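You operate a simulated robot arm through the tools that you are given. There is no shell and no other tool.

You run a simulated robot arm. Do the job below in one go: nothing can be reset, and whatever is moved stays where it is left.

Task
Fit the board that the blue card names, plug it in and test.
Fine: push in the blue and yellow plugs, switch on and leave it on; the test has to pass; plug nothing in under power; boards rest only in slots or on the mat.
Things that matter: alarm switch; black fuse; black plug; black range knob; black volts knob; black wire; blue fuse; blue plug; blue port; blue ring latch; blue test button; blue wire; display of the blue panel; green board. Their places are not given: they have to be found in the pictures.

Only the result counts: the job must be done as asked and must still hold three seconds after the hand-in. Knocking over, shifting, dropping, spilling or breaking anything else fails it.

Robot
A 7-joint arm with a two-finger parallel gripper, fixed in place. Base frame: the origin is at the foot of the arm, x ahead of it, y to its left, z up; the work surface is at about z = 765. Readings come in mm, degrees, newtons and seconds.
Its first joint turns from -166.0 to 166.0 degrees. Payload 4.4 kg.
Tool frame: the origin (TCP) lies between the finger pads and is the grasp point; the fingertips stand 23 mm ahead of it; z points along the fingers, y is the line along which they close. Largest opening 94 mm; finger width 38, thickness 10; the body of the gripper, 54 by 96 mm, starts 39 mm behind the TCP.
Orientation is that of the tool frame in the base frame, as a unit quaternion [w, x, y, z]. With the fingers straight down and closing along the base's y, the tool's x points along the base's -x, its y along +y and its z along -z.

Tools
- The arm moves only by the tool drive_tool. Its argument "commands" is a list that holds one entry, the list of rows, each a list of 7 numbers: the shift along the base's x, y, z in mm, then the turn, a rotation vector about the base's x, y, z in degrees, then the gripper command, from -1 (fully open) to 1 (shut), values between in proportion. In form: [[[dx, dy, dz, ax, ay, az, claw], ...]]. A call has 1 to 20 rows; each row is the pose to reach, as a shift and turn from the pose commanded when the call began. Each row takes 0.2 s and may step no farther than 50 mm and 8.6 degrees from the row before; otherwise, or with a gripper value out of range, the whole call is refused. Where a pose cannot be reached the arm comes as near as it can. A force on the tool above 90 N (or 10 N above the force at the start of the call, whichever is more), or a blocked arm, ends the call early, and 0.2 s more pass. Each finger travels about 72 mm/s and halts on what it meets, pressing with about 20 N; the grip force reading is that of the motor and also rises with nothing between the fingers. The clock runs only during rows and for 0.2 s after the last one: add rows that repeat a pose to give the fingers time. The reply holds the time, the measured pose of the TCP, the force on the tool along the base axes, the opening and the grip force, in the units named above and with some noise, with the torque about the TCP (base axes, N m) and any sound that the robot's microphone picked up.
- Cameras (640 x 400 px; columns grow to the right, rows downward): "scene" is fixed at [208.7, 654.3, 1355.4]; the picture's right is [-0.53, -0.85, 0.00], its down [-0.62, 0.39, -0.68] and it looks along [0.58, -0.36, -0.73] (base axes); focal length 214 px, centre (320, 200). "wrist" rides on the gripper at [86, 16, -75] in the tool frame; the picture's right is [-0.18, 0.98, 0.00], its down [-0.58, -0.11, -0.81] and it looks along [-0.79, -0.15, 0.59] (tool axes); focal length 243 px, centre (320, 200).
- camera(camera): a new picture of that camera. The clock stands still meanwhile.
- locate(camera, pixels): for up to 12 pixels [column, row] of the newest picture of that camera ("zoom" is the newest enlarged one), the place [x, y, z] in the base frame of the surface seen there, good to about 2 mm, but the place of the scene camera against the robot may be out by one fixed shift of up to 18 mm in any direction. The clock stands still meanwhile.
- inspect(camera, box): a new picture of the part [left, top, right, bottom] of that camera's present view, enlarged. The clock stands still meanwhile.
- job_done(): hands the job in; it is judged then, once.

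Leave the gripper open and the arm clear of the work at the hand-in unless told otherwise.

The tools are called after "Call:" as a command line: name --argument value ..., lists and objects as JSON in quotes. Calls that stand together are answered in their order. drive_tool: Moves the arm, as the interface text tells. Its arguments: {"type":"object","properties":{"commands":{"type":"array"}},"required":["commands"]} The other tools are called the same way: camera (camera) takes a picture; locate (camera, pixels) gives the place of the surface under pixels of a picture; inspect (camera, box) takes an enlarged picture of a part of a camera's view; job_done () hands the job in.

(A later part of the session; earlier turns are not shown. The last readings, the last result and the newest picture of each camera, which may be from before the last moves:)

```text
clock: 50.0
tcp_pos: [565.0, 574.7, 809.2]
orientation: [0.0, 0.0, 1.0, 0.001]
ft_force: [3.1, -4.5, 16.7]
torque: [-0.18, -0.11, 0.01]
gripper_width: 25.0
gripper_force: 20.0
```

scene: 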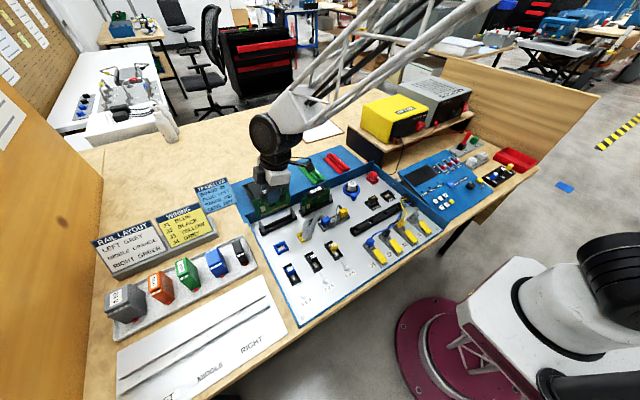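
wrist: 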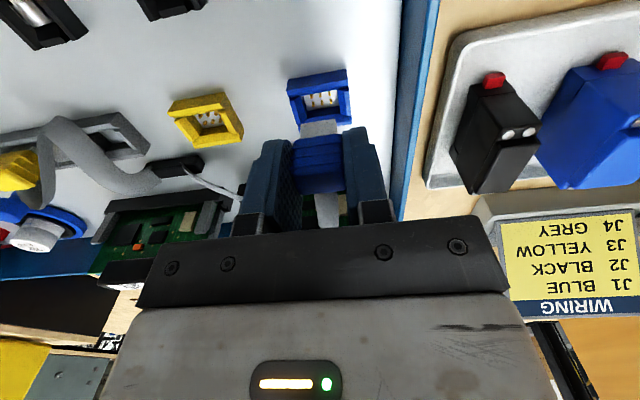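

Now 17 N, the grip's slip limit. I open the fingers and rise, then look at how deep the plug sits.

Call:
drive_tool --commands '[[[0, 0, 0, 0, 0, 0, 0.4], [0, 0, 0, 0, 0, 0, 0.2], [0, 0, 0, 0, 0, 0, 0.1], [0, 0, 10, 0, 0, 0, 0.1], [0, 0, 25, 0, 0, 0, 0.1], [0, 0, 45, 0, 0, 0, 0.1], [0, 0, 60, 0, 0, 0, 0.5], [0, 0, 70, 0, 0, 0, 1], [0, 0, 70, 0, 0, 0, 1]]]'

Call:
camera --camera "wrist"

Call:
inspect --camera "wrist" --box '[260, 40, 380, 140]'

Call:
inspect --camera "scene" --box '[250, 215, 330, 270]'

```text
clock: 52.0
tcp_pos: [566.2, 574.2, 878.7]
orientation: [0.0, 0.0, 1.0, 0.0]
ft_force: [-0.6, 0.1, 0.2]
torque: [-0.01, 0.03, 0.0]
gripper_width: 0.0
gripper_force: 19.9
```

```text
taken
```

wrist: 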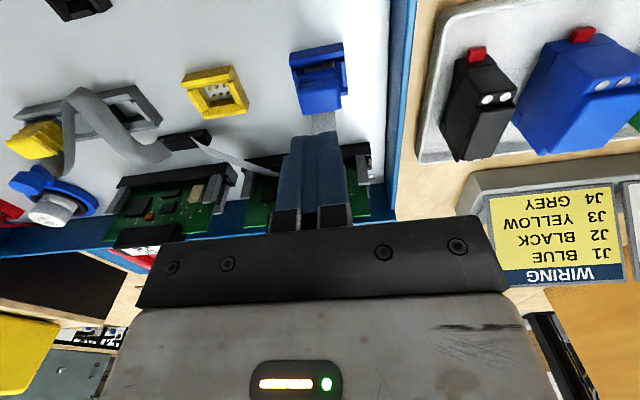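

```text
4.00 times, centred on (320, 90) of wrist
```

zoom: 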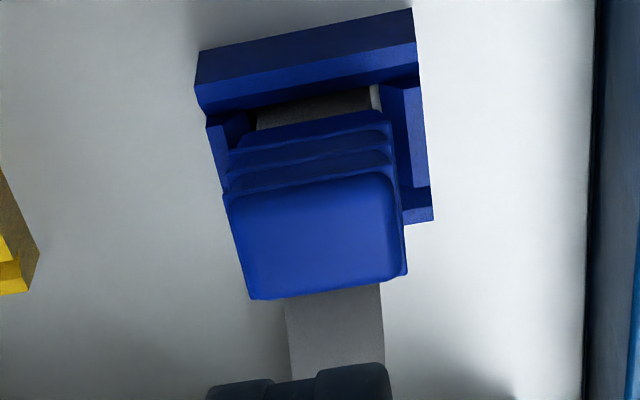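

```text
7.27 times, centred on (290, 242) of scene
```

zoom: 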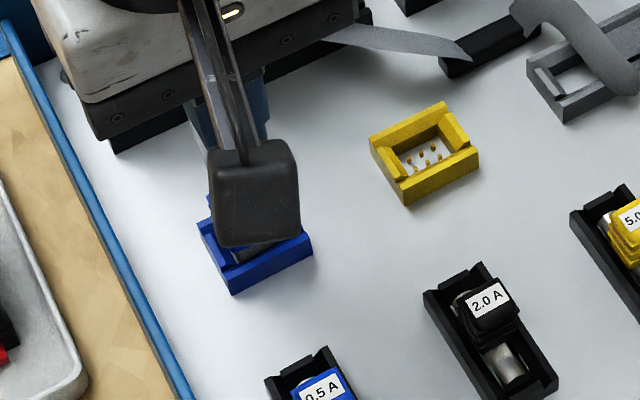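

The plug is in the port but part of its grey body still shows. I locate the plug top height and then press from above with the closed fingertips.

Call:
locate --camera "wrist" --pixels '[[320, 99], [302, 102], [338, 98], [318, 90], [322, 108], [325, 66], [312, 76]]'

Call:
drive_tool --commands '[[[0, 0, -10, 0, 0, 0, 1], [0, 0, -20, 0, 0, 0, 1], [0, 0, -30, 0, 0, 0, 1], [0, 0, -35, 0, 0, 0, 1], [0, 0, -38, 0, 0, 0, 1], [0, 0, -40, 0, 0, 0, 1]]]'

```text
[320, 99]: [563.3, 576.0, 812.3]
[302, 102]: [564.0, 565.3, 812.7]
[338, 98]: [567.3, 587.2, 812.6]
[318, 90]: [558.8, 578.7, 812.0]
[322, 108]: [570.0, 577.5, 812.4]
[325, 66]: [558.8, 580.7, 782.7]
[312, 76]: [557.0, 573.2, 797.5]
```

```text
clock: 53.4
tcp_pos: [565.2, 573.0, 839.3]
orientation: [0.0, 0.0, 1.0, 0.0]
ft_force: [0.1, -0.1, -0.6]
torque: [-0.01, 0.02, -0.03]
gripper_width: 0.0
gripper_force: 20.5
```

The plug top is at 812.4; contact is due at TCP z 835. I press down in 1 mm steps.

Call:
drive_tool --commands '[[[0, 0, -2, 0, 0, 0, 1], [0, 0, -3.5, 0, 0, 0, 1], [0, 0, -5, 0, 0, 0, 1], [0, 0, -6, 0, 0, 0, 1], [0, 0, -6, 0, 0, 0, 1]]]'

```text
clock: 54.6
tcp_pos: [566.6, 575.1, 835.6]
orientation: [0.001, -0.001, 1.0, 0.002]
ft_force: [-4.7, -0.7, 46.3]
torque: [-0.07, 0.23, 0.0]
gripper_width: 0.2
gripper_force: 20.2
```

46 N at 835.6. One more millimetre.

Call:
drive_tool --commands '[[[0, 0, -1, 0, 0, 0, 1], [0, 0, -1.2, 0, 0, 0, 1], [0, 0, -1.2, 0, 0, 0, 1]]]'

Call:
inspect --camera "wrist" --box '[260, 60, 380, 180]'

```text
clock: 55.5
tcp_pos: [565.8, 576.8, 836.0]
orientation: [0.002, 0.0, 1.0, 0.002]
ft_force: [-1.9, -0.3, 15.2]
torque: [-0.05, 0.16, 0.02]
gripper_width: 0.2
gripper_force: 20.3
stopped in row 3: the force on the tool passed its limit at 92 N (the readings are from after the stop); the commanded pose is now the measured one
```

```text
3.33 times, centred on (320, 120) of wrist
```

zoom: 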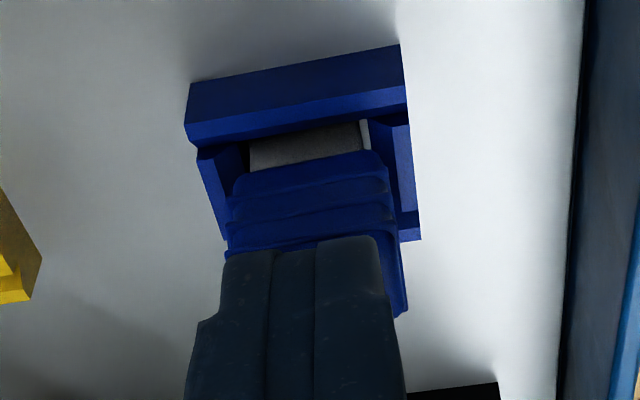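

The force reached the 92 N limit with no travel, so the plug is at the bottom. I rise and compare its top height with the parked yellow plug.

Call:
drive_tool --commands '[[[0, 0, 3, 0, 0, 0, 1], [0, 0, 15, 0, 0, 0, 1], [0, 0, 35, 0, 0, 0, 1], [-10, -20, 55, 0, 0, 0, 1], [-25, -50, 75, 0, 0, 0, 1], [-35, -80, 85, 0, 0, 0, 1], [-38, -110, 85, 0, 0, 0, 1], [-38, -130, 85, 0, 0, 0, 1], [-38, -130, 85, 0, 0, 0, 1]]]'

Call:
camera --camera "wrist"

Call:
inspect --camera "wrist" --box '[330, 30, 530, 140]'

Call:
inspect --camera "scene" --box '[260, 215, 340, 270]'

```text
clock: 57.5
tcp_pos: [527.4, 445.1, 919.7]
orientation: [0.002, 0.0, 1.0, 0.002]
ft_force: [-0.3, 0.1, 1.0]
torque: [-0.02, 0.02, -0.02]
gripper_width: 0.0
gripper_force: 20.0
```

```text
taken
```

wrist: 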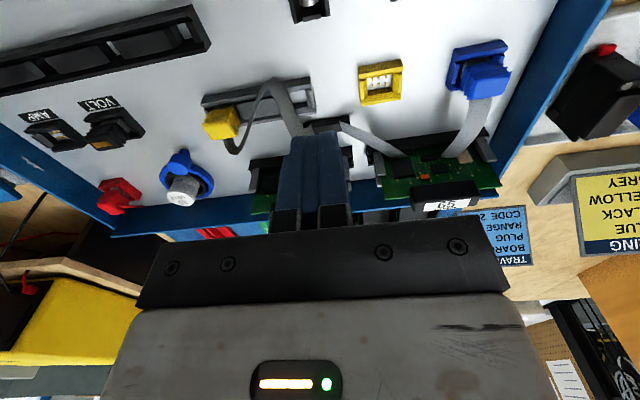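

```text
3.20 times, centred on (430, 85) of wrist
```

zoom: 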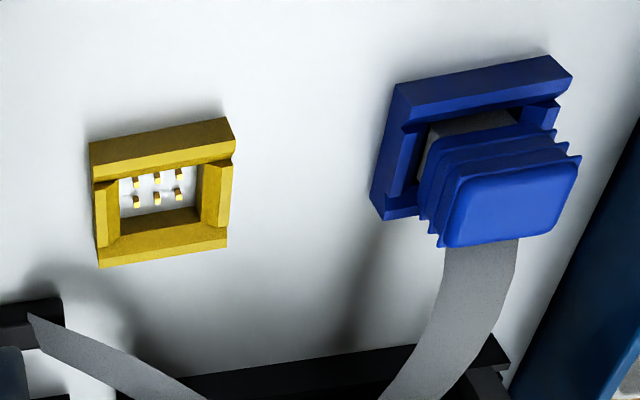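

```text
7.27 times, centred on (300, 242) of scene
```

zoom: 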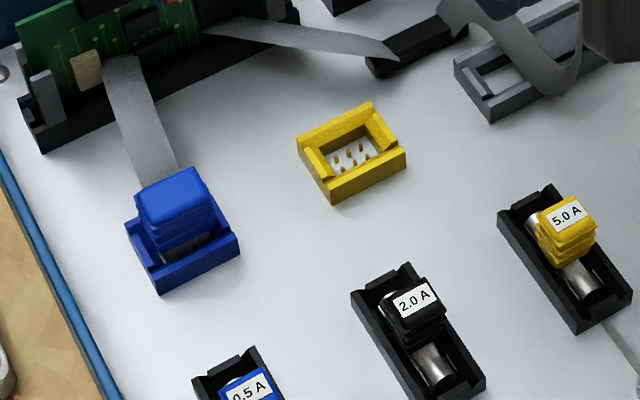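

I measure the plug top in the port, the yellow plug and the yellow port in this picture.

Call:
locate --camera "wrist" --pixels '[[489, 81], [474, 85], [505, 76], [486, 72], [490, 88], [222, 123], [210, 125], [234, 119], [220, 116], [225, 132]]'

Call:
inspect --camera "wrist" --box '[340, 40, 420, 120]'

Call:
locate --camera "zoom" --pixels '[[263, 189], [295, 184], [328, 178], [258, 220], [290, 214], [322, 208], [204, 250], [374, 210], [285, 130], [290, 300], [182, 210], [396, 180]]'

```text
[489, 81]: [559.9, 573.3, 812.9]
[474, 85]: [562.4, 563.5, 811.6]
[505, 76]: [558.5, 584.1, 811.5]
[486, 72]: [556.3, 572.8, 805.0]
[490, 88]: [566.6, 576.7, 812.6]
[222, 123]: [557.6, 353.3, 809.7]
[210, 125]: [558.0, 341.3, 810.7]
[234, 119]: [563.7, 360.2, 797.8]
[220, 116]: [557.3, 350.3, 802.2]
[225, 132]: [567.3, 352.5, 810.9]
```

```text
5.00 times, centred on (380, 80) of wrist
```

zoom: 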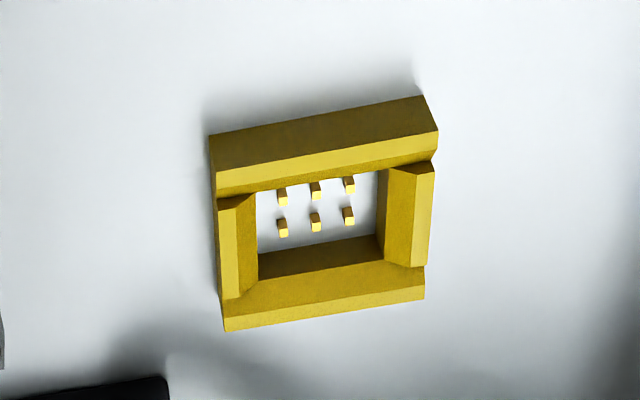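

```text
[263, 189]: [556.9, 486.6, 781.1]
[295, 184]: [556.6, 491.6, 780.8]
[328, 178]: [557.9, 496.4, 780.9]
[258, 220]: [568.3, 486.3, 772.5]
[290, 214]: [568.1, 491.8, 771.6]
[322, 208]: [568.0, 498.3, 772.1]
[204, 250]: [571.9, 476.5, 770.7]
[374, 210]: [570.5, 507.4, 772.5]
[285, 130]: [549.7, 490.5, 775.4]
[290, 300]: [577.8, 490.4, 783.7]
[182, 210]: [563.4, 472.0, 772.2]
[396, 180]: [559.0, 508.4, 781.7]
```

I locate the yellow port's pins and walls directly.

Call:
locate --camera "zoom" --pixels '[[283, 200], [316, 193], [349, 187], [283, 230], [316, 224], [349, 218], [232, 250], [424, 210], [330, 168], [320, 295], [316, 210]]'

Call:
inspect --camera "wrist" --box '[180, 70, 300, 160]'

Call:
locate --camera "zoom" --pixels '[[215, 285], [140, 300], [265, 265], [195, 250], [235, 330], [280, 210], [330, 90]]'

```text
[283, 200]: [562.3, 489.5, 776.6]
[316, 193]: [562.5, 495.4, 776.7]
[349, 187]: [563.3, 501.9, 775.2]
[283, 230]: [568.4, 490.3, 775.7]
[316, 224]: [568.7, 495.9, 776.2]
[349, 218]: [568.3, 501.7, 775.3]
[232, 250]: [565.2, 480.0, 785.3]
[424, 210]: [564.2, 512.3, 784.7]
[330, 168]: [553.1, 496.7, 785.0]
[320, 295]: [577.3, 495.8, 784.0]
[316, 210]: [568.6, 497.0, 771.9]
```

```text
4.44 times, centred on (240, 115) of wrist
```

zoom: 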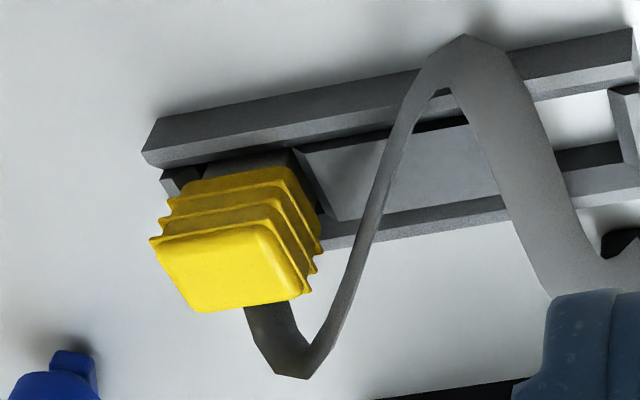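

```text
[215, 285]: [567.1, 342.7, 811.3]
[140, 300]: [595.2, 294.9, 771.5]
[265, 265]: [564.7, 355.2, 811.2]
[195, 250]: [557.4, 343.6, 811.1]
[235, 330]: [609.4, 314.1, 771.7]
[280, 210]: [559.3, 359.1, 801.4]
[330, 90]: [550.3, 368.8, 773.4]
```

Yellow port centre is about (565.5, 496); yellow plug about (564, 345) after the bias seen with the blue plug. I go above the yellow plug with fingers open 46 mm and stop at z 836 to check alignment.

Call:
drive_tool --commands '[[[9, -25, 0, 0, 0, 0, 0.5], [18, -50, 0, 0, 0, 0, 0.02], [27, -75, -5, 0, 0, 0, 0.02], [36.5, -102, -15, 0, 0, 0, 0.02], [36.5, -102, -35, 0, 0, 0, 0.02], [36.5, -102, -55, 0, 0, 0, 0.02], [36.5, -102, -75, 0, 0, 0, 0.02], [36.5, -102, -85, 0, 0, 0, 0.02], [36.5, -102, -85, 0, 0, 0, 0.02]]]'

Call:
camera --camera "wrist"

Call:
inspect --camera "wrist" --box '[240, 80, 400, 220]'

```text
clock: 59.5
tcp_pos: [563.1, 343.9, 833.7]
orientation: [0.001, 0.0, 1.0, 0.002]
ft_force: [-0.2, -0.3, -0.3]
torque: [0.0, -0.03, 0.02]
gripper_width: 46.4
gripper_force: 0.1
```

```text
taken
```

wrist: 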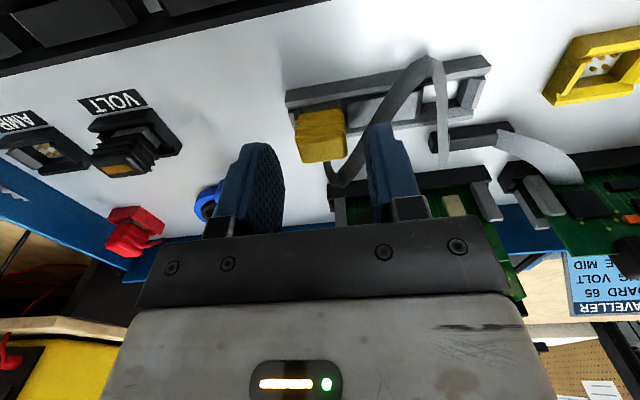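

```text
2.86 times, centred on (320, 150) of wrist
```

zoom: 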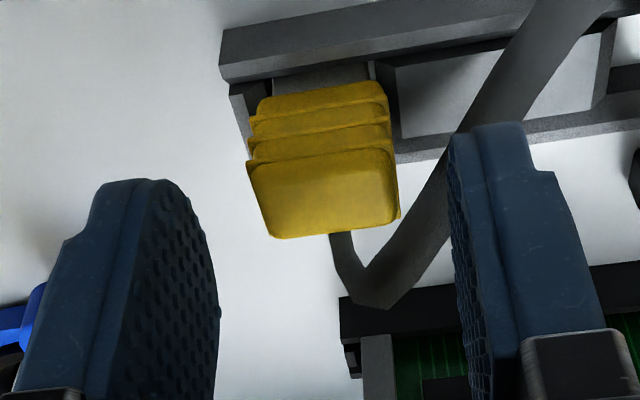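

The yellow plug appears about 1.5 mm to the +y of the tool centre. I shift +1.5 mm, descend 23 mm and close.

Call:
drive_tool --commands '[[[0, 1.5, 0, 0, 0, 0, 0.02], [0, 1.5, -8, 0, 0, 0, 0.02], [0, 1.5, -16, 0, 0, 0, 0.02], [0, 1.5, -23, 0, 0, 0, 0.02], [0, 1.5, -23, 0, 0, 0, 0.3], [0, 1.5, -23, 0, 0, 0, 0.5], [0, 1.5, -23, 0, 0, 0, 0.8], [0, 1.5, -23, 0, 0, 0, 1], [0, 1.5, -23, 0, 0, 0, 1]]]'

Call:
camera --camera "wrist"

```text
clock: 61.5
tcp_pos: [565.0, 345.2, 811.9]
orientation: [0.001, 0.0, 1.0, 0.002]
ft_force: [-0.1, -0.5, 0.4]
torque: [0.03, -0.03, 0.01]
gripper_width: 24.6
gripper_force: 20.3
```

```text
taken
```

wrist: 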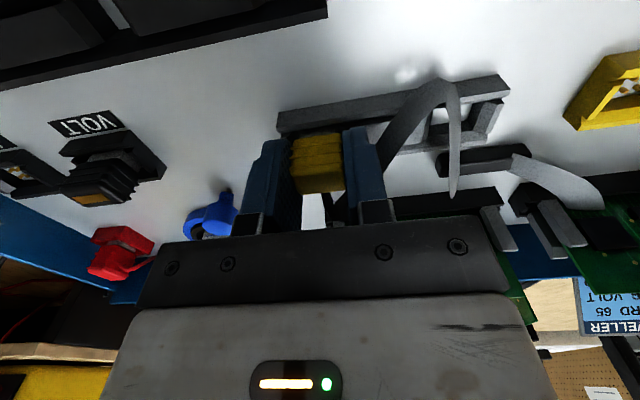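

Gripped with no side force. I pull the yellow plug out, raise it to about z 850 and carry it over the yellow port.

Call:
drive_tool --commands '[[[0, 0, 2, 0, 0, 0, 1], [0, 0, 5, 0, 0, 0, 1], [0, 0, 10, 0, 0, 0, 1], [0, 0, 18, 0, 0, 0, 1], [0, 0, 28, 0, 0, 0, 1], [0, 0, 38, 0, 0, 0, 1], [0.3, 30, 38, 0, 0, 0, 1], [0.6, 60, 38, 0, 0, 0, 1], [0.9, 90, 38, 0, 0, 0, 1], [1.2, 120, 38, 0, 0, 0, 1], [1.2, 140, 38, 0, 0, 0, 1], [1.2, 149.2, 38, 0, 0, 0, 1], [1.2, 149.2, 38, 0, 0, 0, 1]]]'

Call:
camera --camera "wrist"

Call:
inspect --camera "wrist" --box '[270, 60, 370, 140]'

Call:
inspect --camera "scene" --box '[260, 200, 350, 270]'

```text
clock: 64.3
tcp_pos: [564.2, 493.4, 851.0]
orientation: [0.002, 0.0, 1.0, 0.002]
ft_force: [0.0, 0.2, -0.1]
torque: [0.02, 0.01, -0.03]
gripper_width: 25.2
gripper_force: 20.1
```

```text
taken
```

wrist: 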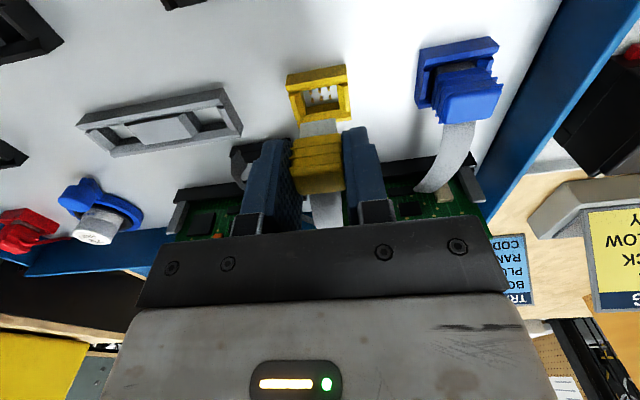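

```text
5.00 times, centred on (320, 100) of wrist
```

zoom: 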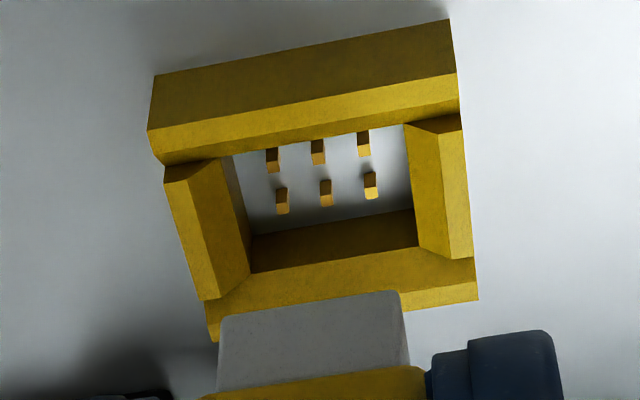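

```text
5.71 times, centred on (305, 235) of scene
```

zoom: 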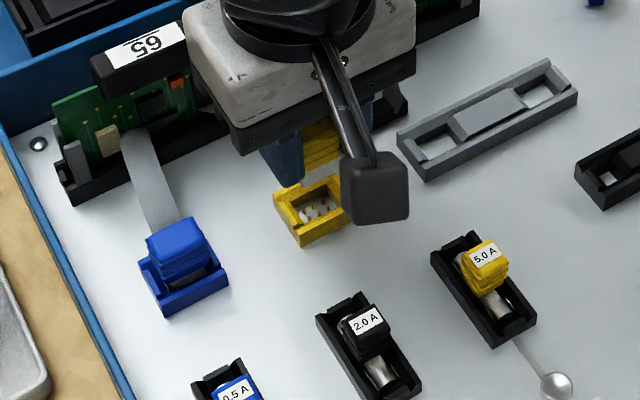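

I locate the pins, the rim and the plug body in this enlarged picture, as I did for blue.

Call:
locate --camera "zoom" --pixels '[[272, 160], [317, 153], [363, 145], [282, 201], [326, 192], [371, 186], [228, 340], [402, 325], [185, 230], [450, 190], [300, 330], [330, 275]]'

```text
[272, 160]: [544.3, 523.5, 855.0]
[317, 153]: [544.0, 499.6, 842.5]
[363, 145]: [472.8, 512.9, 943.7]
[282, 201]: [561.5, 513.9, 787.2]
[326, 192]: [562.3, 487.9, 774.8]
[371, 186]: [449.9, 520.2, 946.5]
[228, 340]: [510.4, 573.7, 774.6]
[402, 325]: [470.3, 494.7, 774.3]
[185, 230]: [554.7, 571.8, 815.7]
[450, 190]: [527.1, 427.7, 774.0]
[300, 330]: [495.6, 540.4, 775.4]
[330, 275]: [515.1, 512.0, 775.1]
```

The newest zoom was the scene's; I repeat with the wrist zoom.

Call:
inspect --camera "wrist" --box '[270, 60, 370, 140]'

Call:
locate --camera "zoom" --pixels '[[272, 160], [317, 153], [363, 145], [282, 201], [326, 192], [371, 186], [228, 340], [402, 325], [185, 230], [450, 190], [300, 330], [330, 275]]'

```text
5.00 times, centred on (320, 100) of wrist
```

zoom: 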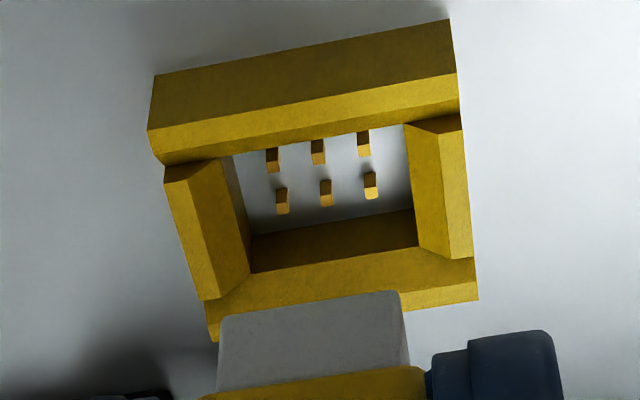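

```text
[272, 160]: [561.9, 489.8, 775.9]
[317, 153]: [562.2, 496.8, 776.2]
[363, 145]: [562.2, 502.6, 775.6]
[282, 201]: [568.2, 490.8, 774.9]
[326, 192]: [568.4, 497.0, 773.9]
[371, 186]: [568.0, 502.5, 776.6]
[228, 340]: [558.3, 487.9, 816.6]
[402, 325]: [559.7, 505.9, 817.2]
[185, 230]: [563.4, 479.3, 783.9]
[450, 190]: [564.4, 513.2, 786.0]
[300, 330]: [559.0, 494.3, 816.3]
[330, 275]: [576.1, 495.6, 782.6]
```

Compared with blue, the plug needs −0.8 mm in x and −0.4 mm in y. I correct and lower by 27 mm.

Call:
drive_tool --commands '[[[-0.8, -0.4, -8, 0, 0, 0, 1], [-0.8, -0.4, -14, 0, 0, 0, 1], [-0.8, -0.4, -19, 0, 0, 0, 1], [-0.8, -0.4, -23, 0, 0, 0, 1], [-0.8, -0.4, -27, 0, 0, 0, 1]]]'

Call:
inspect --camera "wrist" --box '[260, 60, 380, 160]'

```text
clock: 65.5
tcp_pos: [564.3, 495.0, 822.7]
orientation: [0.002, 0.0, 1.0, 0.002]
ft_force: [0.7, -0.1, 0.0]
torque: [-0.02, 0.0, -0.01]
gripper_width: 24.7
gripper_force: 19.9
```

```text
4.00 times, centred on (320, 110) of wrist
```

zoom: 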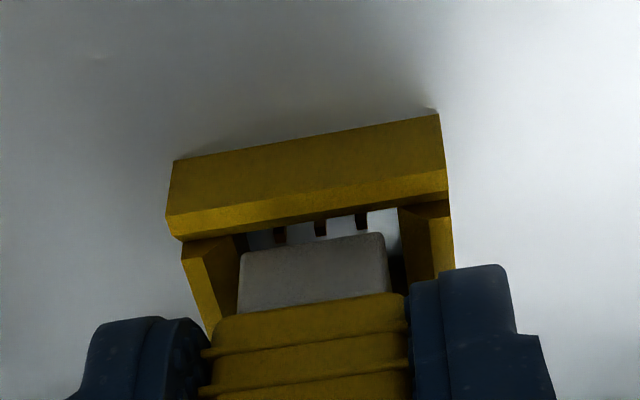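

Same picture as with blue, no force. I lower further to about z 811.

Call:
drive_tool --commands '[[[0, 0, -3, 0, 0, 0, 1], [0, 0, -6, 0, 0, 0, 1], [0, 0, -8, 0, 0, 0, 1], [0, 0, -10, 0, 0, 0, 1], [0, 0, -12, 0, 0, 0, 1], [0, 0, -13, 0, 0, 0, 1]]]'

```text
clock: 66.9
tcp_pos: [564.6, 495.6, 810.2]
orientation: [0.003, 0.0, 1.0, 0.001]
ft_force: [0.4, -3.5, 16.7]
torque: [-0.13, 0.04, 0.01]
gripper_width: 25.3
gripper_force: 19.6
```

17 N, the slip limit again. I open, rise, close and press on the top with the fingertips as before.

Call:
drive_tool --commands '[[[0, 0, 0, 0, 0, 0, 0.4], [0, 0, 0, 0, 0, 0, 0.2], [0, 0, 0, 0, 0, 0, 0.1], [0, 0, 10, 0, 0, 0, 0.1], [0, 0, 25, 0, 0, 0, 0.1], [0, 0, 45, 0, 0, 0, 0.1], [0, 0, 60, 0, 0, 0, 0.5], [0, 0, 70, 0, 0, 0, 1], [0, 0, 70, 0, 0, 0, 1]]]'

Call:
camera --camera "wrist"

Call:
inspect --camera "wrist" --box '[260, 40, 380, 140]'

Call:
locate --camera "zoom" --pixels '[[315, 235], [260, 240], [380, 225], [310, 200], [320, 270]]'

```text
clock: 68.9
tcp_pos: [564.6, 494.7, 879.8]
orientation: [0.002, 0.0, 1.0, 0.002]
ft_force: [0.5, 0.5, 0.5]
torque: [-0.02, 0.0, -0.01]
gripper_width: 0.1
gripper_force: 20.2
```

```text
taken
```

wrist: 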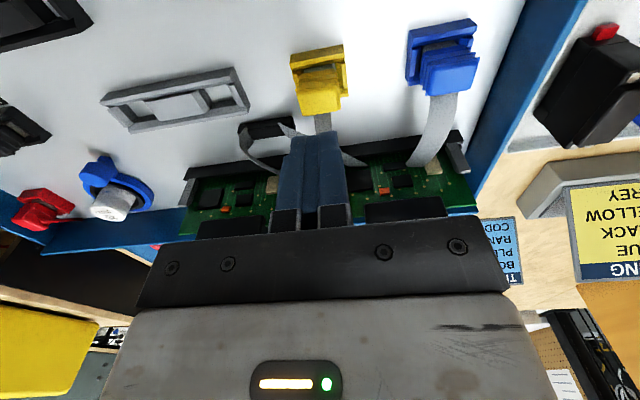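

```text
4.00 times, centred on (320, 90) of wrist
```

zoom: 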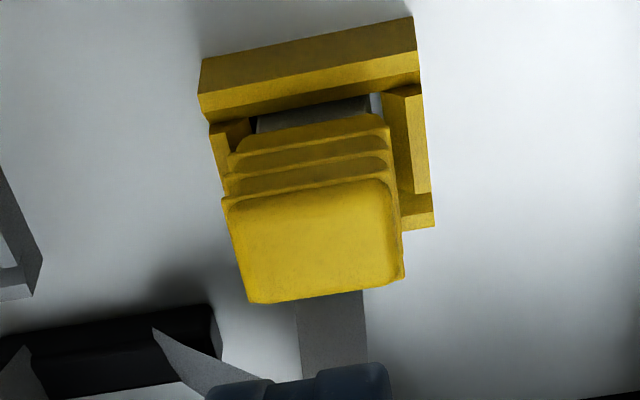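

```text
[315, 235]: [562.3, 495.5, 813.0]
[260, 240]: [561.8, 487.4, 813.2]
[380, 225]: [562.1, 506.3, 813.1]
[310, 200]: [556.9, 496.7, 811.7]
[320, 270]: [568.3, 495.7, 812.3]
```

Top at 813.0, nearly as blue. I lower to just above it and then press.

Call:
drive_tool --commands '[[[0, 0, -10, 0, 0, 0, 1], [0, 0, -20, 0, 0, 0, 1], [0, 0, -30, 0, 0, 0, 1], [0, 0, -36, 0, 0, 0, 1], [0, 0, -40, 0, 0, 0, 1], [0, 0, -42, 0, 0, 0, 1], [0, 0, -44, 0, 0, 0, 1], [0, 0, -45, 0, 0, 0, 1]]]'

```text
clock: 70.7
tcp_pos: [565.8, 493.2, 834.7]
orientation: [0.003, 0.001, 1.0, 0.003]
ft_force: [-1.1, 0.9, 10.9]
torque: [0.0, 0.06, -0.03]
gripper_width: 0.0
gripper_force: 20.4
```

Call:
drive_tool --commands '[[[0, 0, -1, 0, 0, 0, 1], [0, 0, -2, 0, 0, 0, 1], [0, 0, -2, 0, 0, 0, 1]]]'

```text
clock: 71.5
tcp_pos: [565.9, 494.7, 834.7]
orientation: [0.003, 0.0, 1.0, 0.004]
ft_force: [-6.8, 0.6, 55.9]
torque: [-0.02, 0.47, -0.01]
gripper_width: 0.0
gripper_force: 20.2
```

56 N without travel: seated. I rise and take new pictures of the panel and the power supply.

Call:
drive_tool --commands '[[[0, 0, 4, 0, 0, 0, 1], [0, 0, 20, 0, 0, 0, 1], [-10, -10, 50, 0, 0, 0, 1], [-30, -40, 85, 0, 0, 0, 1], [-50, -80, 110, 0, 0, 0, 1], [-70, -125, 120, 0, 0, 0, 1], [-90, -170, 120, 0, 0, 0, 1], [-110, -215, 120, 0, 0, 0, 1], [-125, -255, 120, 0, 0, 0, 1]]]'

Call:
camera --camera "scene"

Call:
camera --camera "wrist"

Call:
inspect --camera "scene" --box '[255, 180, 345, 250]'

Call:
inspect --camera "scene" --box '[410, 80, 490, 130]'

```text
refused: row 4 steps farther than a row can; nothing moved
```

```text
taken
```

scene: 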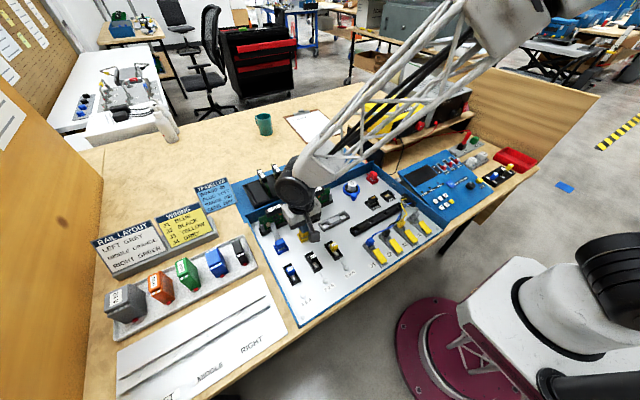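

```text
taken
```

wrist: 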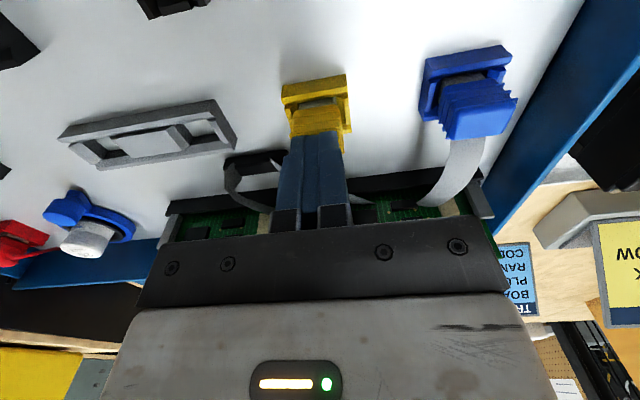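

```text
5.71 times, centred on (300, 215) of scene
```

zoom: 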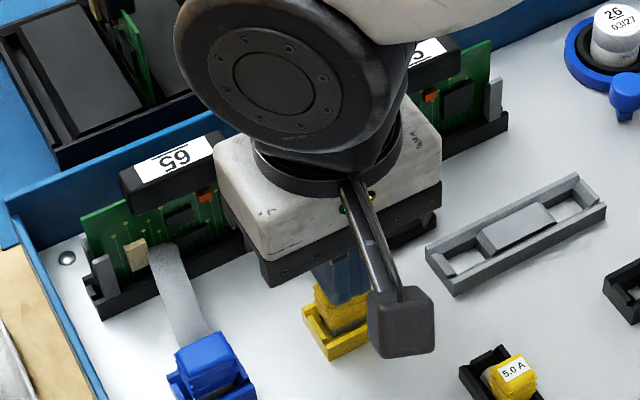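

```text
8.00 times, centred on (450, 105) of scene
```

zoom: 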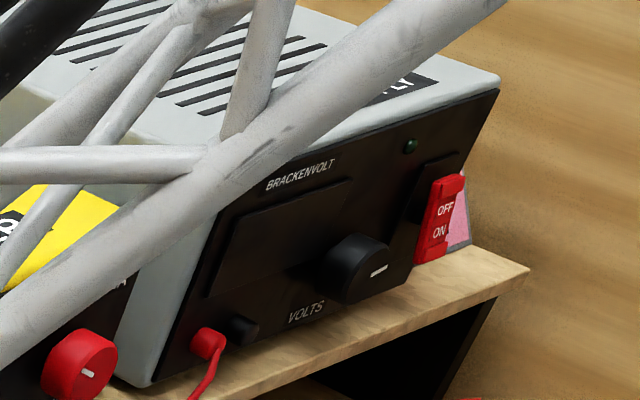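

A row step was too long; I repeat with shorter steps, rising first.

Call:
drive_tool --commands '[[[0, 0, 4, 0, 0, 0, 1], [0, 0, 20, 0, 0, 0, 1], [-10, -5, 50, 0, 0, 0, 1], [-20, -20, 85, 0, 0, 0, 1], [-30, -50, 115, 0, 0, 0, 1], [-40, -90, 125, 0, 0, 0, 1], [-50, -130, 125, 0, 0, 0, 1], [-60, -170, 125, 0, 0, 0, 1], [-70, -210, 125, 0, 0, 0, 1], [-80, -250, 125, 0, 0, 0, 1], [-80, -290, 125, 0, 0, 0, 1], [-80, -330, 125, 0, 0, 0, 1], [-80, -370, 125, 0, 0, 0, 1], [-80, -410, 125, 0, 0, 0, 1], [-80, -450, 125, 0, 0, 0, 1]]]'

Call:
camera --camera "scene"

Call:
camera --camera "wrist"

Call:
inspect --camera "scene" --box '[255, 180, 345, 250]'

Call:
inspect --camera "scene" --box '[410, 80, 490, 130]'

```text
clock: 74.7
tcp_pos: [486.7, 46.0, 956.3]
orientation: [0.002, 0.0, 1.0, 0.001]
ft_force: [0.3, 0.7, 0.3]
torque: [-0.01, -0.02, 0.01]
gripper_width: 0.0
gripper_force: 19.5
```

```text
taken
```

scene: 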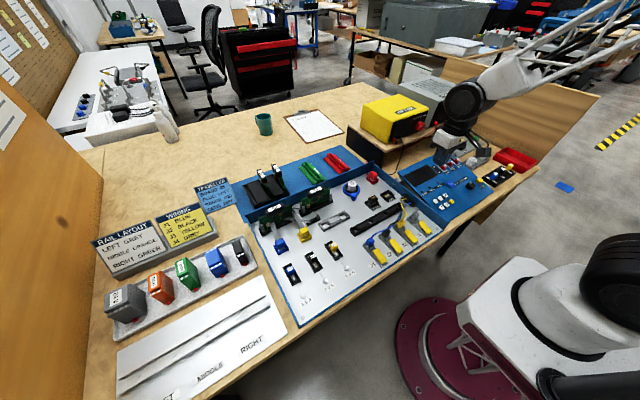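

```text
taken
```

wrist: 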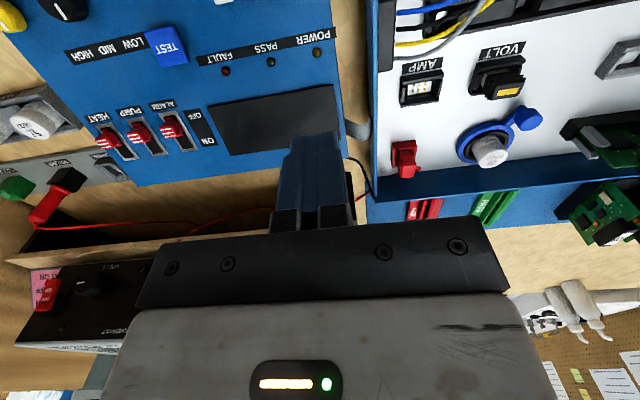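

```text
5.71 times, centred on (300, 215) of scene
```

zoom: 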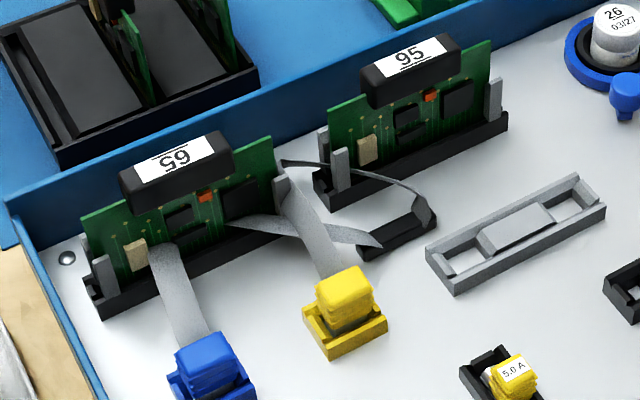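

```text
8.00 times, centred on (450, 105) of scene
```

zoom: 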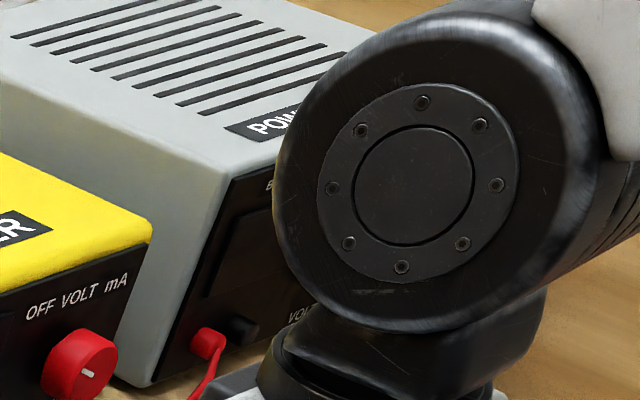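

Both plugs sit in their ports. Now the power supply rocker shows at the wrist picture's left edge (45,293). I enlarge and locate it.

Call:
inspect --camera "wrist" --box '[0, 230, 150, 360]'

Call:
locate --camera "wrist" --pixels '[[46, 290], [40, 300], [52, 283], [90, 285], [30, 320], [110, 320], [130, 270], [20, 258], [70, 350]]'

```text
3.08 times, centred on (75, 295) of wrist
```

zoom: 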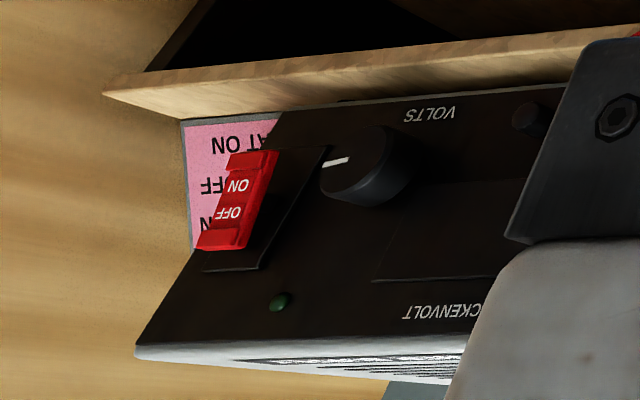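

```text
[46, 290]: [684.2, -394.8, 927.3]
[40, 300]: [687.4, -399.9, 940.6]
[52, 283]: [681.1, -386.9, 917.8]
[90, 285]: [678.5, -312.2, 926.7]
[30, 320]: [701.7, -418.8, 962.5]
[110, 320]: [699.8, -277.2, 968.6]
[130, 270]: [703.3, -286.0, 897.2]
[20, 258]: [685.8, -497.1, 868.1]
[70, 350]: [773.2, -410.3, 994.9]
```

The rocker's lower "ON" half sticks out (x 681 at z 918) and the upper "OFF" half is pressed in (x 687 at z 941), so the supply is off now. I move in front of it and tilt the tool forward by 45° so the camera looks straight at it.

Call:
drive_tool --commands '[[[-2, -40, 0, 0, -4.5, 0, 1], [-5, -80, 0, 0, -9, 0, 1], [-10, -120, 0, 0, -13.5, 0, 1], [-15, -160, 0, 0, -18, 0, 1], [-20, -200, 0, 0, -22.5, 0, 1], [-25, -240, 0, 0, -27, 0, 1], [-30, -280, 0, 0, -31.5, 0, 1], [-35, -320, 0, 0, -36, 0, 1], [-40, -360, -5, 0, -40.5, 0, 1], [-40, -400, -10, 0, -45, 0, 1], [-40, -436, -15, 0, -45, 0, 1]]]'

Call:
camera --camera "wrist"

Call:
camera --camera "scene"

```text
clock: 76.8
tcp_pos: [502.5, -260.3, 938.0]
orientation: [0.361, -0.083, 0.928, 0.044]
ft_force: [0.0, -0.3, -0.4]
torque: [0.01, 0.04, 0.02]
gripper_width: 0.0
gripper_force: 20.3
stopped in row 10: the arm was blocked; the commanded pose is now the measured one
```

```text
taken
```

wrist: 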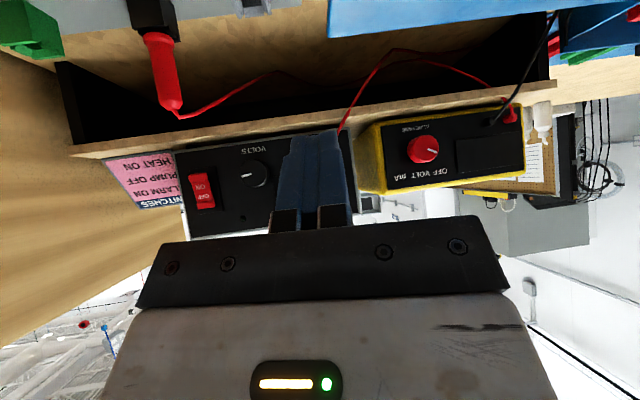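

```text
taken
```

scene: 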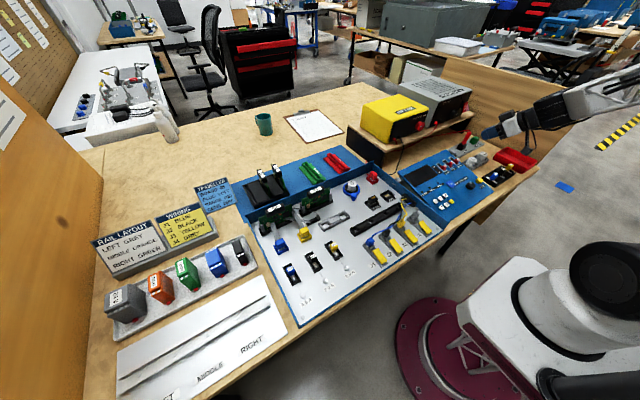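

The arm was blocked near its joint range with the tool kept square to x. The pink note lists other switch settings, not my job. I turn the tool to follow the arm's direction (yaw about −30°, tilt 30°), which should free it, moving only a little.

Call:
drive_tool --commands '[[[-5, 5, 5, 0.13, 1.84, -5.77, 1], [-10, 10, 10, 0.26, 3.7, -11.5, 1], [-15, 10, 15, 0.39, 5.5, -17.3, 1], [-20, 10, 20, 0.5, 7.4, -23.1, 1], [-25, 5, 20, 0.64, 9.2, -28.9, 1], [-30, 0, 20, 0.77, 11, -34.6, 1], [-35, -5, 20, 0.9, 12.9, -40.4, 1], [-35, -5, 20, 0.9, 12.9, -40.4, 1]]]'

Call:
camera --camera "wrist"

Call:
camera --camera "scene"

```text
clock: 78.6
tcp_pos: [466.5, -263.9, 957.8]
orientation: [0.25, 0.251, 0.933, -0.069]
ft_force: [0.3, -0.4, 0.5]
torque: [-0.02, -0.01, -0.03]
gripper_width: 0.2
gripper_force: 20.7
```

```text
taken
```

wrist: 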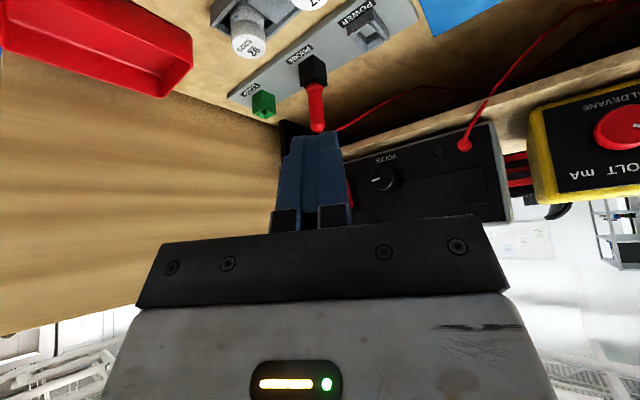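

```text
taken
```

scene: 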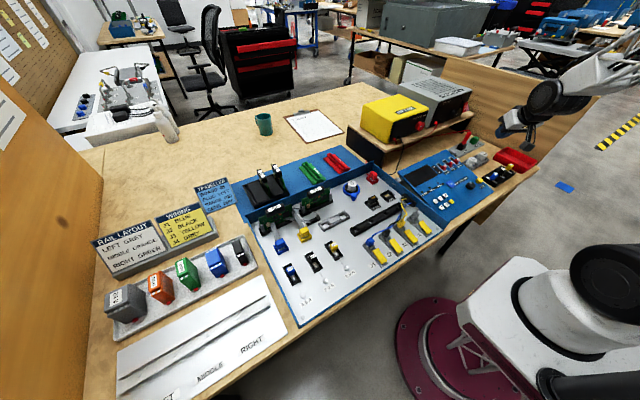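

The orientation is as wanted and the rocker now lies straight ahead. The scene camera has a free view of it, so I enlarge and locate it there.

Call:
inspect --camera "scene" --box '[440, 85, 490, 125]'

Call:
locate --camera "zoom" --pixels '[[300, 240], [290, 270], [280, 290], [310, 200], [320, 180], [270, 305], [330, 230], [200, 260], [250, 200], [340, 320], [320, 330], [240, 250]]'

```text
10.00 times, centred on (465, 105) of scene
```

zoom: 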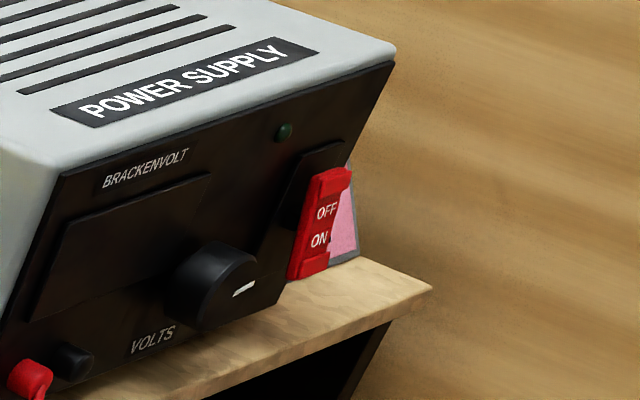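

```text
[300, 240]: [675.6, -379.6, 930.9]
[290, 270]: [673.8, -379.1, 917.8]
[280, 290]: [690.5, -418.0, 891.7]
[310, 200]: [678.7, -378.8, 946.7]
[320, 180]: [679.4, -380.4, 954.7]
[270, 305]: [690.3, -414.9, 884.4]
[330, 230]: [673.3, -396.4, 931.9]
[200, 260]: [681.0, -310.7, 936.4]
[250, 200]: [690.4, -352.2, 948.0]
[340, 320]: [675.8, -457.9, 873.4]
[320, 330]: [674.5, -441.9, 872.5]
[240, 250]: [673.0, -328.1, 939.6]
```

Call:
locate --camera "zoom" --pixels '[[337, 180], [333, 195], [328, 212], [322, 240], [316, 258], [312, 268], [340, 175], [302, 268], [345, 190], [300, 276]]'

Call:
drive_tool --commands '[[[-10, 5, 0, 0, 0, 0, 0], [-20, 10, 0, 0, 0, 0, -0.5], [-30, 15, 0, 0, 0, 0, -1], [-30, 15, 0, 0, 0, 0, -1], [-30, 15, 0, 0, 0, 0, -1]]]'

Call:
camera --camera "wrist"

```text
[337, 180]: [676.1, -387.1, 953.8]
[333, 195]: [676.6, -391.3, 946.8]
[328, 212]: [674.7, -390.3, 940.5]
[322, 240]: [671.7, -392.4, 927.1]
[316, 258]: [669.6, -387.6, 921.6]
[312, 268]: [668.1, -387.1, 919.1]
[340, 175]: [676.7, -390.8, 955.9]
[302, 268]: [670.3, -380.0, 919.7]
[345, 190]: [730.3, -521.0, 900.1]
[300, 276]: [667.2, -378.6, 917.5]
```

```text
clock: 79.8
tcp_pos: [437.6, -249.8, 958.4]
orientation: [0.249, 0.251, 0.933, -0.068]
ft_force: [-0.6, 0.1, -0.3]
torque: [0.0, 0.0, 0.03]
gripper_width: 93.8
gripper_force: 0.0
```

```text
taken
```

wrist: 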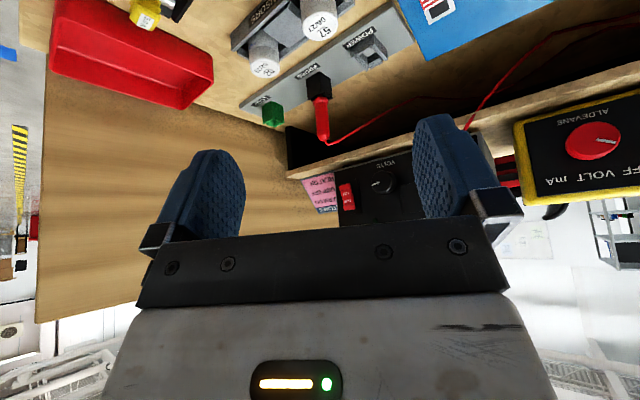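

The open fingers let me see the rocker at (347,195). I enlarge and locate it.

Call:
inspect --camera "wrist" --box '[290, 150, 420, 240]'

Call:
locate --camera "zoom" --pixels '[[282, 175], [285, 190], [287, 215], [290, 240], [292, 260], [265, 195], [300, 200], [280, 165], [350, 270], [255, 150], [440, 155], [340, 150]]'

```text
4.44 times, centred on (355, 195) of wrist
```

zoom: 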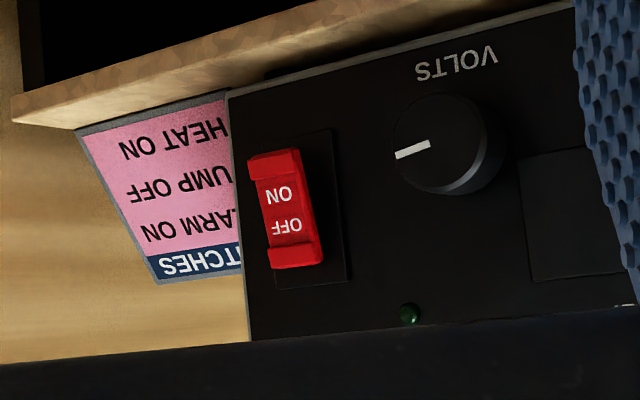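

```text
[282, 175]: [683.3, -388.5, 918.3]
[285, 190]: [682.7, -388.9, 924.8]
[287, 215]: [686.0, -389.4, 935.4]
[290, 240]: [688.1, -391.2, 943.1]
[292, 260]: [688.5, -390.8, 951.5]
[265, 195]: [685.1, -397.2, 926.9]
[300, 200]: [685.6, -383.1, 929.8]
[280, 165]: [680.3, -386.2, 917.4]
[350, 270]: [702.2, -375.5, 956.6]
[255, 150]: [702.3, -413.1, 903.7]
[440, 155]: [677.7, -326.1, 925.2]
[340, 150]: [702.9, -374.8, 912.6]
```

Rocker: centre y −389.5, lower ON edge at (680.5, z 917), upper OFF edge at x 688.5. I check the height of the probe handle on the way before moving in.

Call:
locate --camera "wrist" --pixels '[[321, 135], [320, 110], [330, 140], [310, 165], [300, 158], [470, 130], [380, 140], [345, 150]]'

Call:
drive_tool --commands '[[[0, 0, 0, 0, 0, 0, 0], [0, 0, 0, 0, 0, 0, 0.5], [0, 0, 0, 0, 0, 0, 1], [0, 0, 0, 0, 0, 0, 1], [0, 0, 0, 0, 0, 0, 1]]]'

```text
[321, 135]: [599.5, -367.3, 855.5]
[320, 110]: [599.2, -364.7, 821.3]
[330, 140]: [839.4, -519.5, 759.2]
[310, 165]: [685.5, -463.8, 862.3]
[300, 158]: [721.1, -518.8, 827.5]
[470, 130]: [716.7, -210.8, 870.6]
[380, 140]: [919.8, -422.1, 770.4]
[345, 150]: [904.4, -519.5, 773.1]
```

```text
clock: 81.0
tcp_pos: [437.4, -249.3, 957.7]
orientation: [0.251, 0.251, 0.933, -0.067]
ft_force: [0.6, 0.3, -0.4]
torque: [-0.03, -0.02, 0.02]
gripper_width: 0.0
gripper_force: 20.3
```

The probe's top is at z 860; my fingers stay above z 898. I move to about 25 mm in front of the rocker's lower half.

Call:
drive_tool --commands '[[[24, -17, -3, 0, 0, 0, 1], [48, -34, -6, 0, 0, 0, 1], [72, -51, -9, 0, 0, 0, 1], [96, -68, -13, 0, 0, 0, 1], [120, -85, -17, 0, 0, 0, 1], [144, -102, -21, 0, 0, 0, 1], [168, -119, -25, 0, 0, 0, 1], [185, -130, -28, 0, 0, 0, 1], [190, -134.2, -29, 0, 0, 0, 1], [190, -134.2, -29, 0, 0, 0, 1]]]'

Call:
camera --camera "wrist"

Call:
inspect --camera "wrist" --box '[270, 80, 400, 220]'

Call:
inspect --camera "scene" --box '[430, 75, 510, 135]'

```text
clock: 83.2
tcp_pos: [627.0, -384.2, 929.3]
orientation: [0.249, 0.251, 0.933, -0.068]
ft_force: [0.5, 0.9, -0.3]
torque: [-0.02, -0.03, 0.02]
gripper_width: 0.0
gripper_force: 19.3
```

```text
taken
```

wrist: 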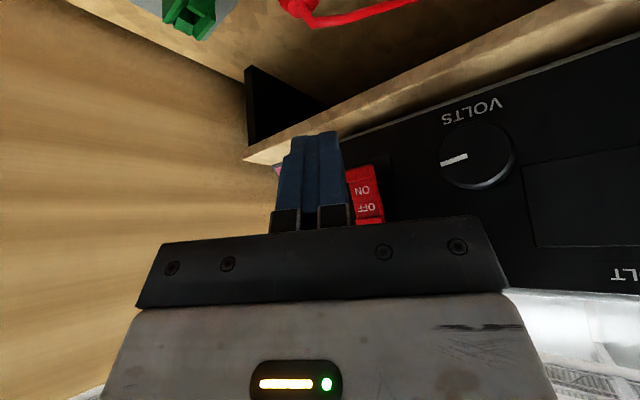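

```text
2.86 times, centred on (335, 150) of wrist
```

zoom: 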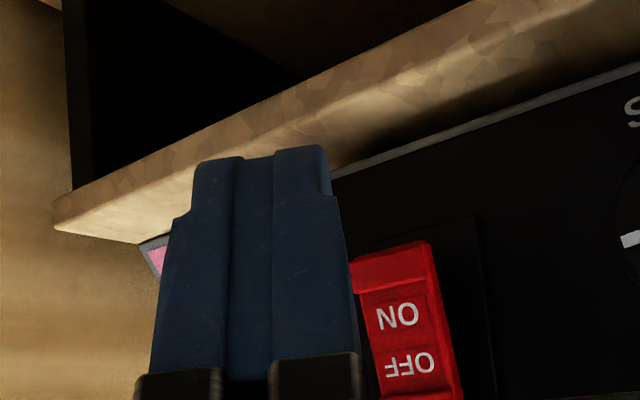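

```text
6.67 times, centred on (470, 105) of scene
```

zoom: 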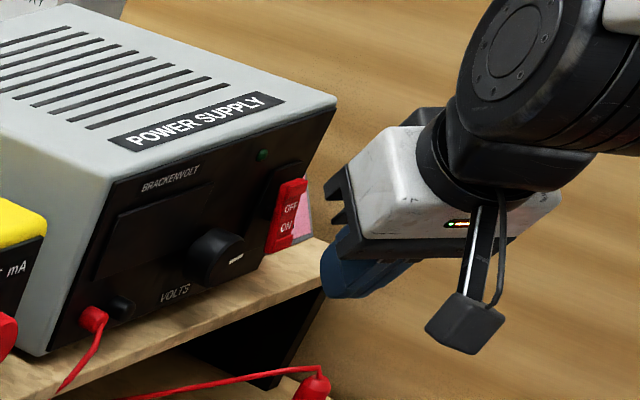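

The finger points at the rocker's lower part. I lower the tip by 6.5 mm and push slowly along +x, watching the force.

Call:
drive_tool --commands '[[[0, 1.5, -6.5, 0, 0, 0, 1], [8, 1.5, -6.5, 0, 0, 0, 1], [14, 1.5, -6.5, 0, 0, 0, 1], [19, 1.5, -6.5, 0, 0, 0, 1], [23, 1.5, -6.5, 0, 0, 0, 1], [26, 1.5, -6.5, 0, 0, 0, 1], [28, 1.5, -6.5, 0, 0, 0, 1]]]'

Call:
inspect --camera "scene" --box '[440, 85, 490, 125]'

Call:
inspect --camera "wrist" --box '[270, 80, 400, 220]'

```text
clock: 84.8
tcp_pos: [655.0, -382.0, 924.0]
orientation: [0.251, 0.25, 0.933, -0.067]
ft_force: [0.4, 0.7, 1.0]
torque: [0.0, 0.04, -0.01]
gripper_width: 0.2
gripper_force: 20.0
```

```text
10.00 times, centred on (465, 105) of scene
```

zoom: 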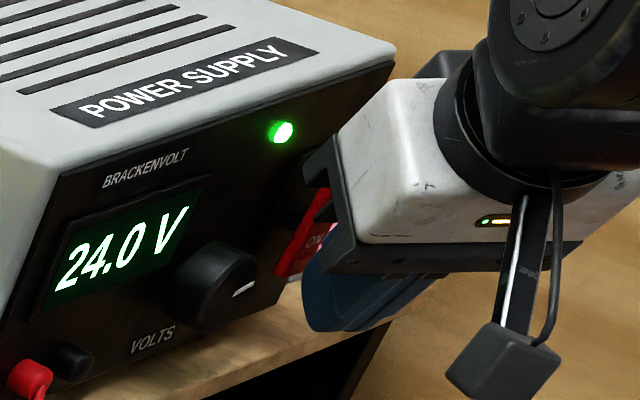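

```text
2.86 times, centred on (335, 150) of wrist
```

zoom: 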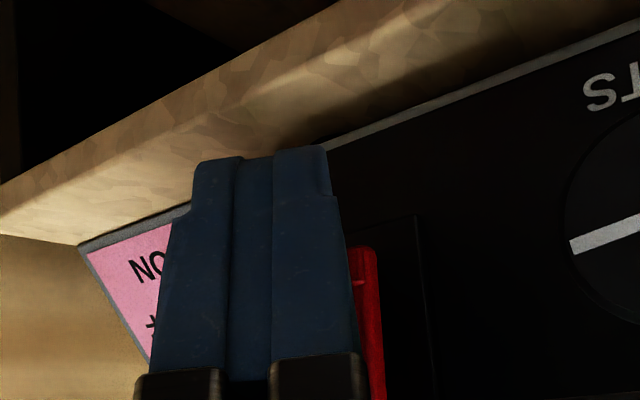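

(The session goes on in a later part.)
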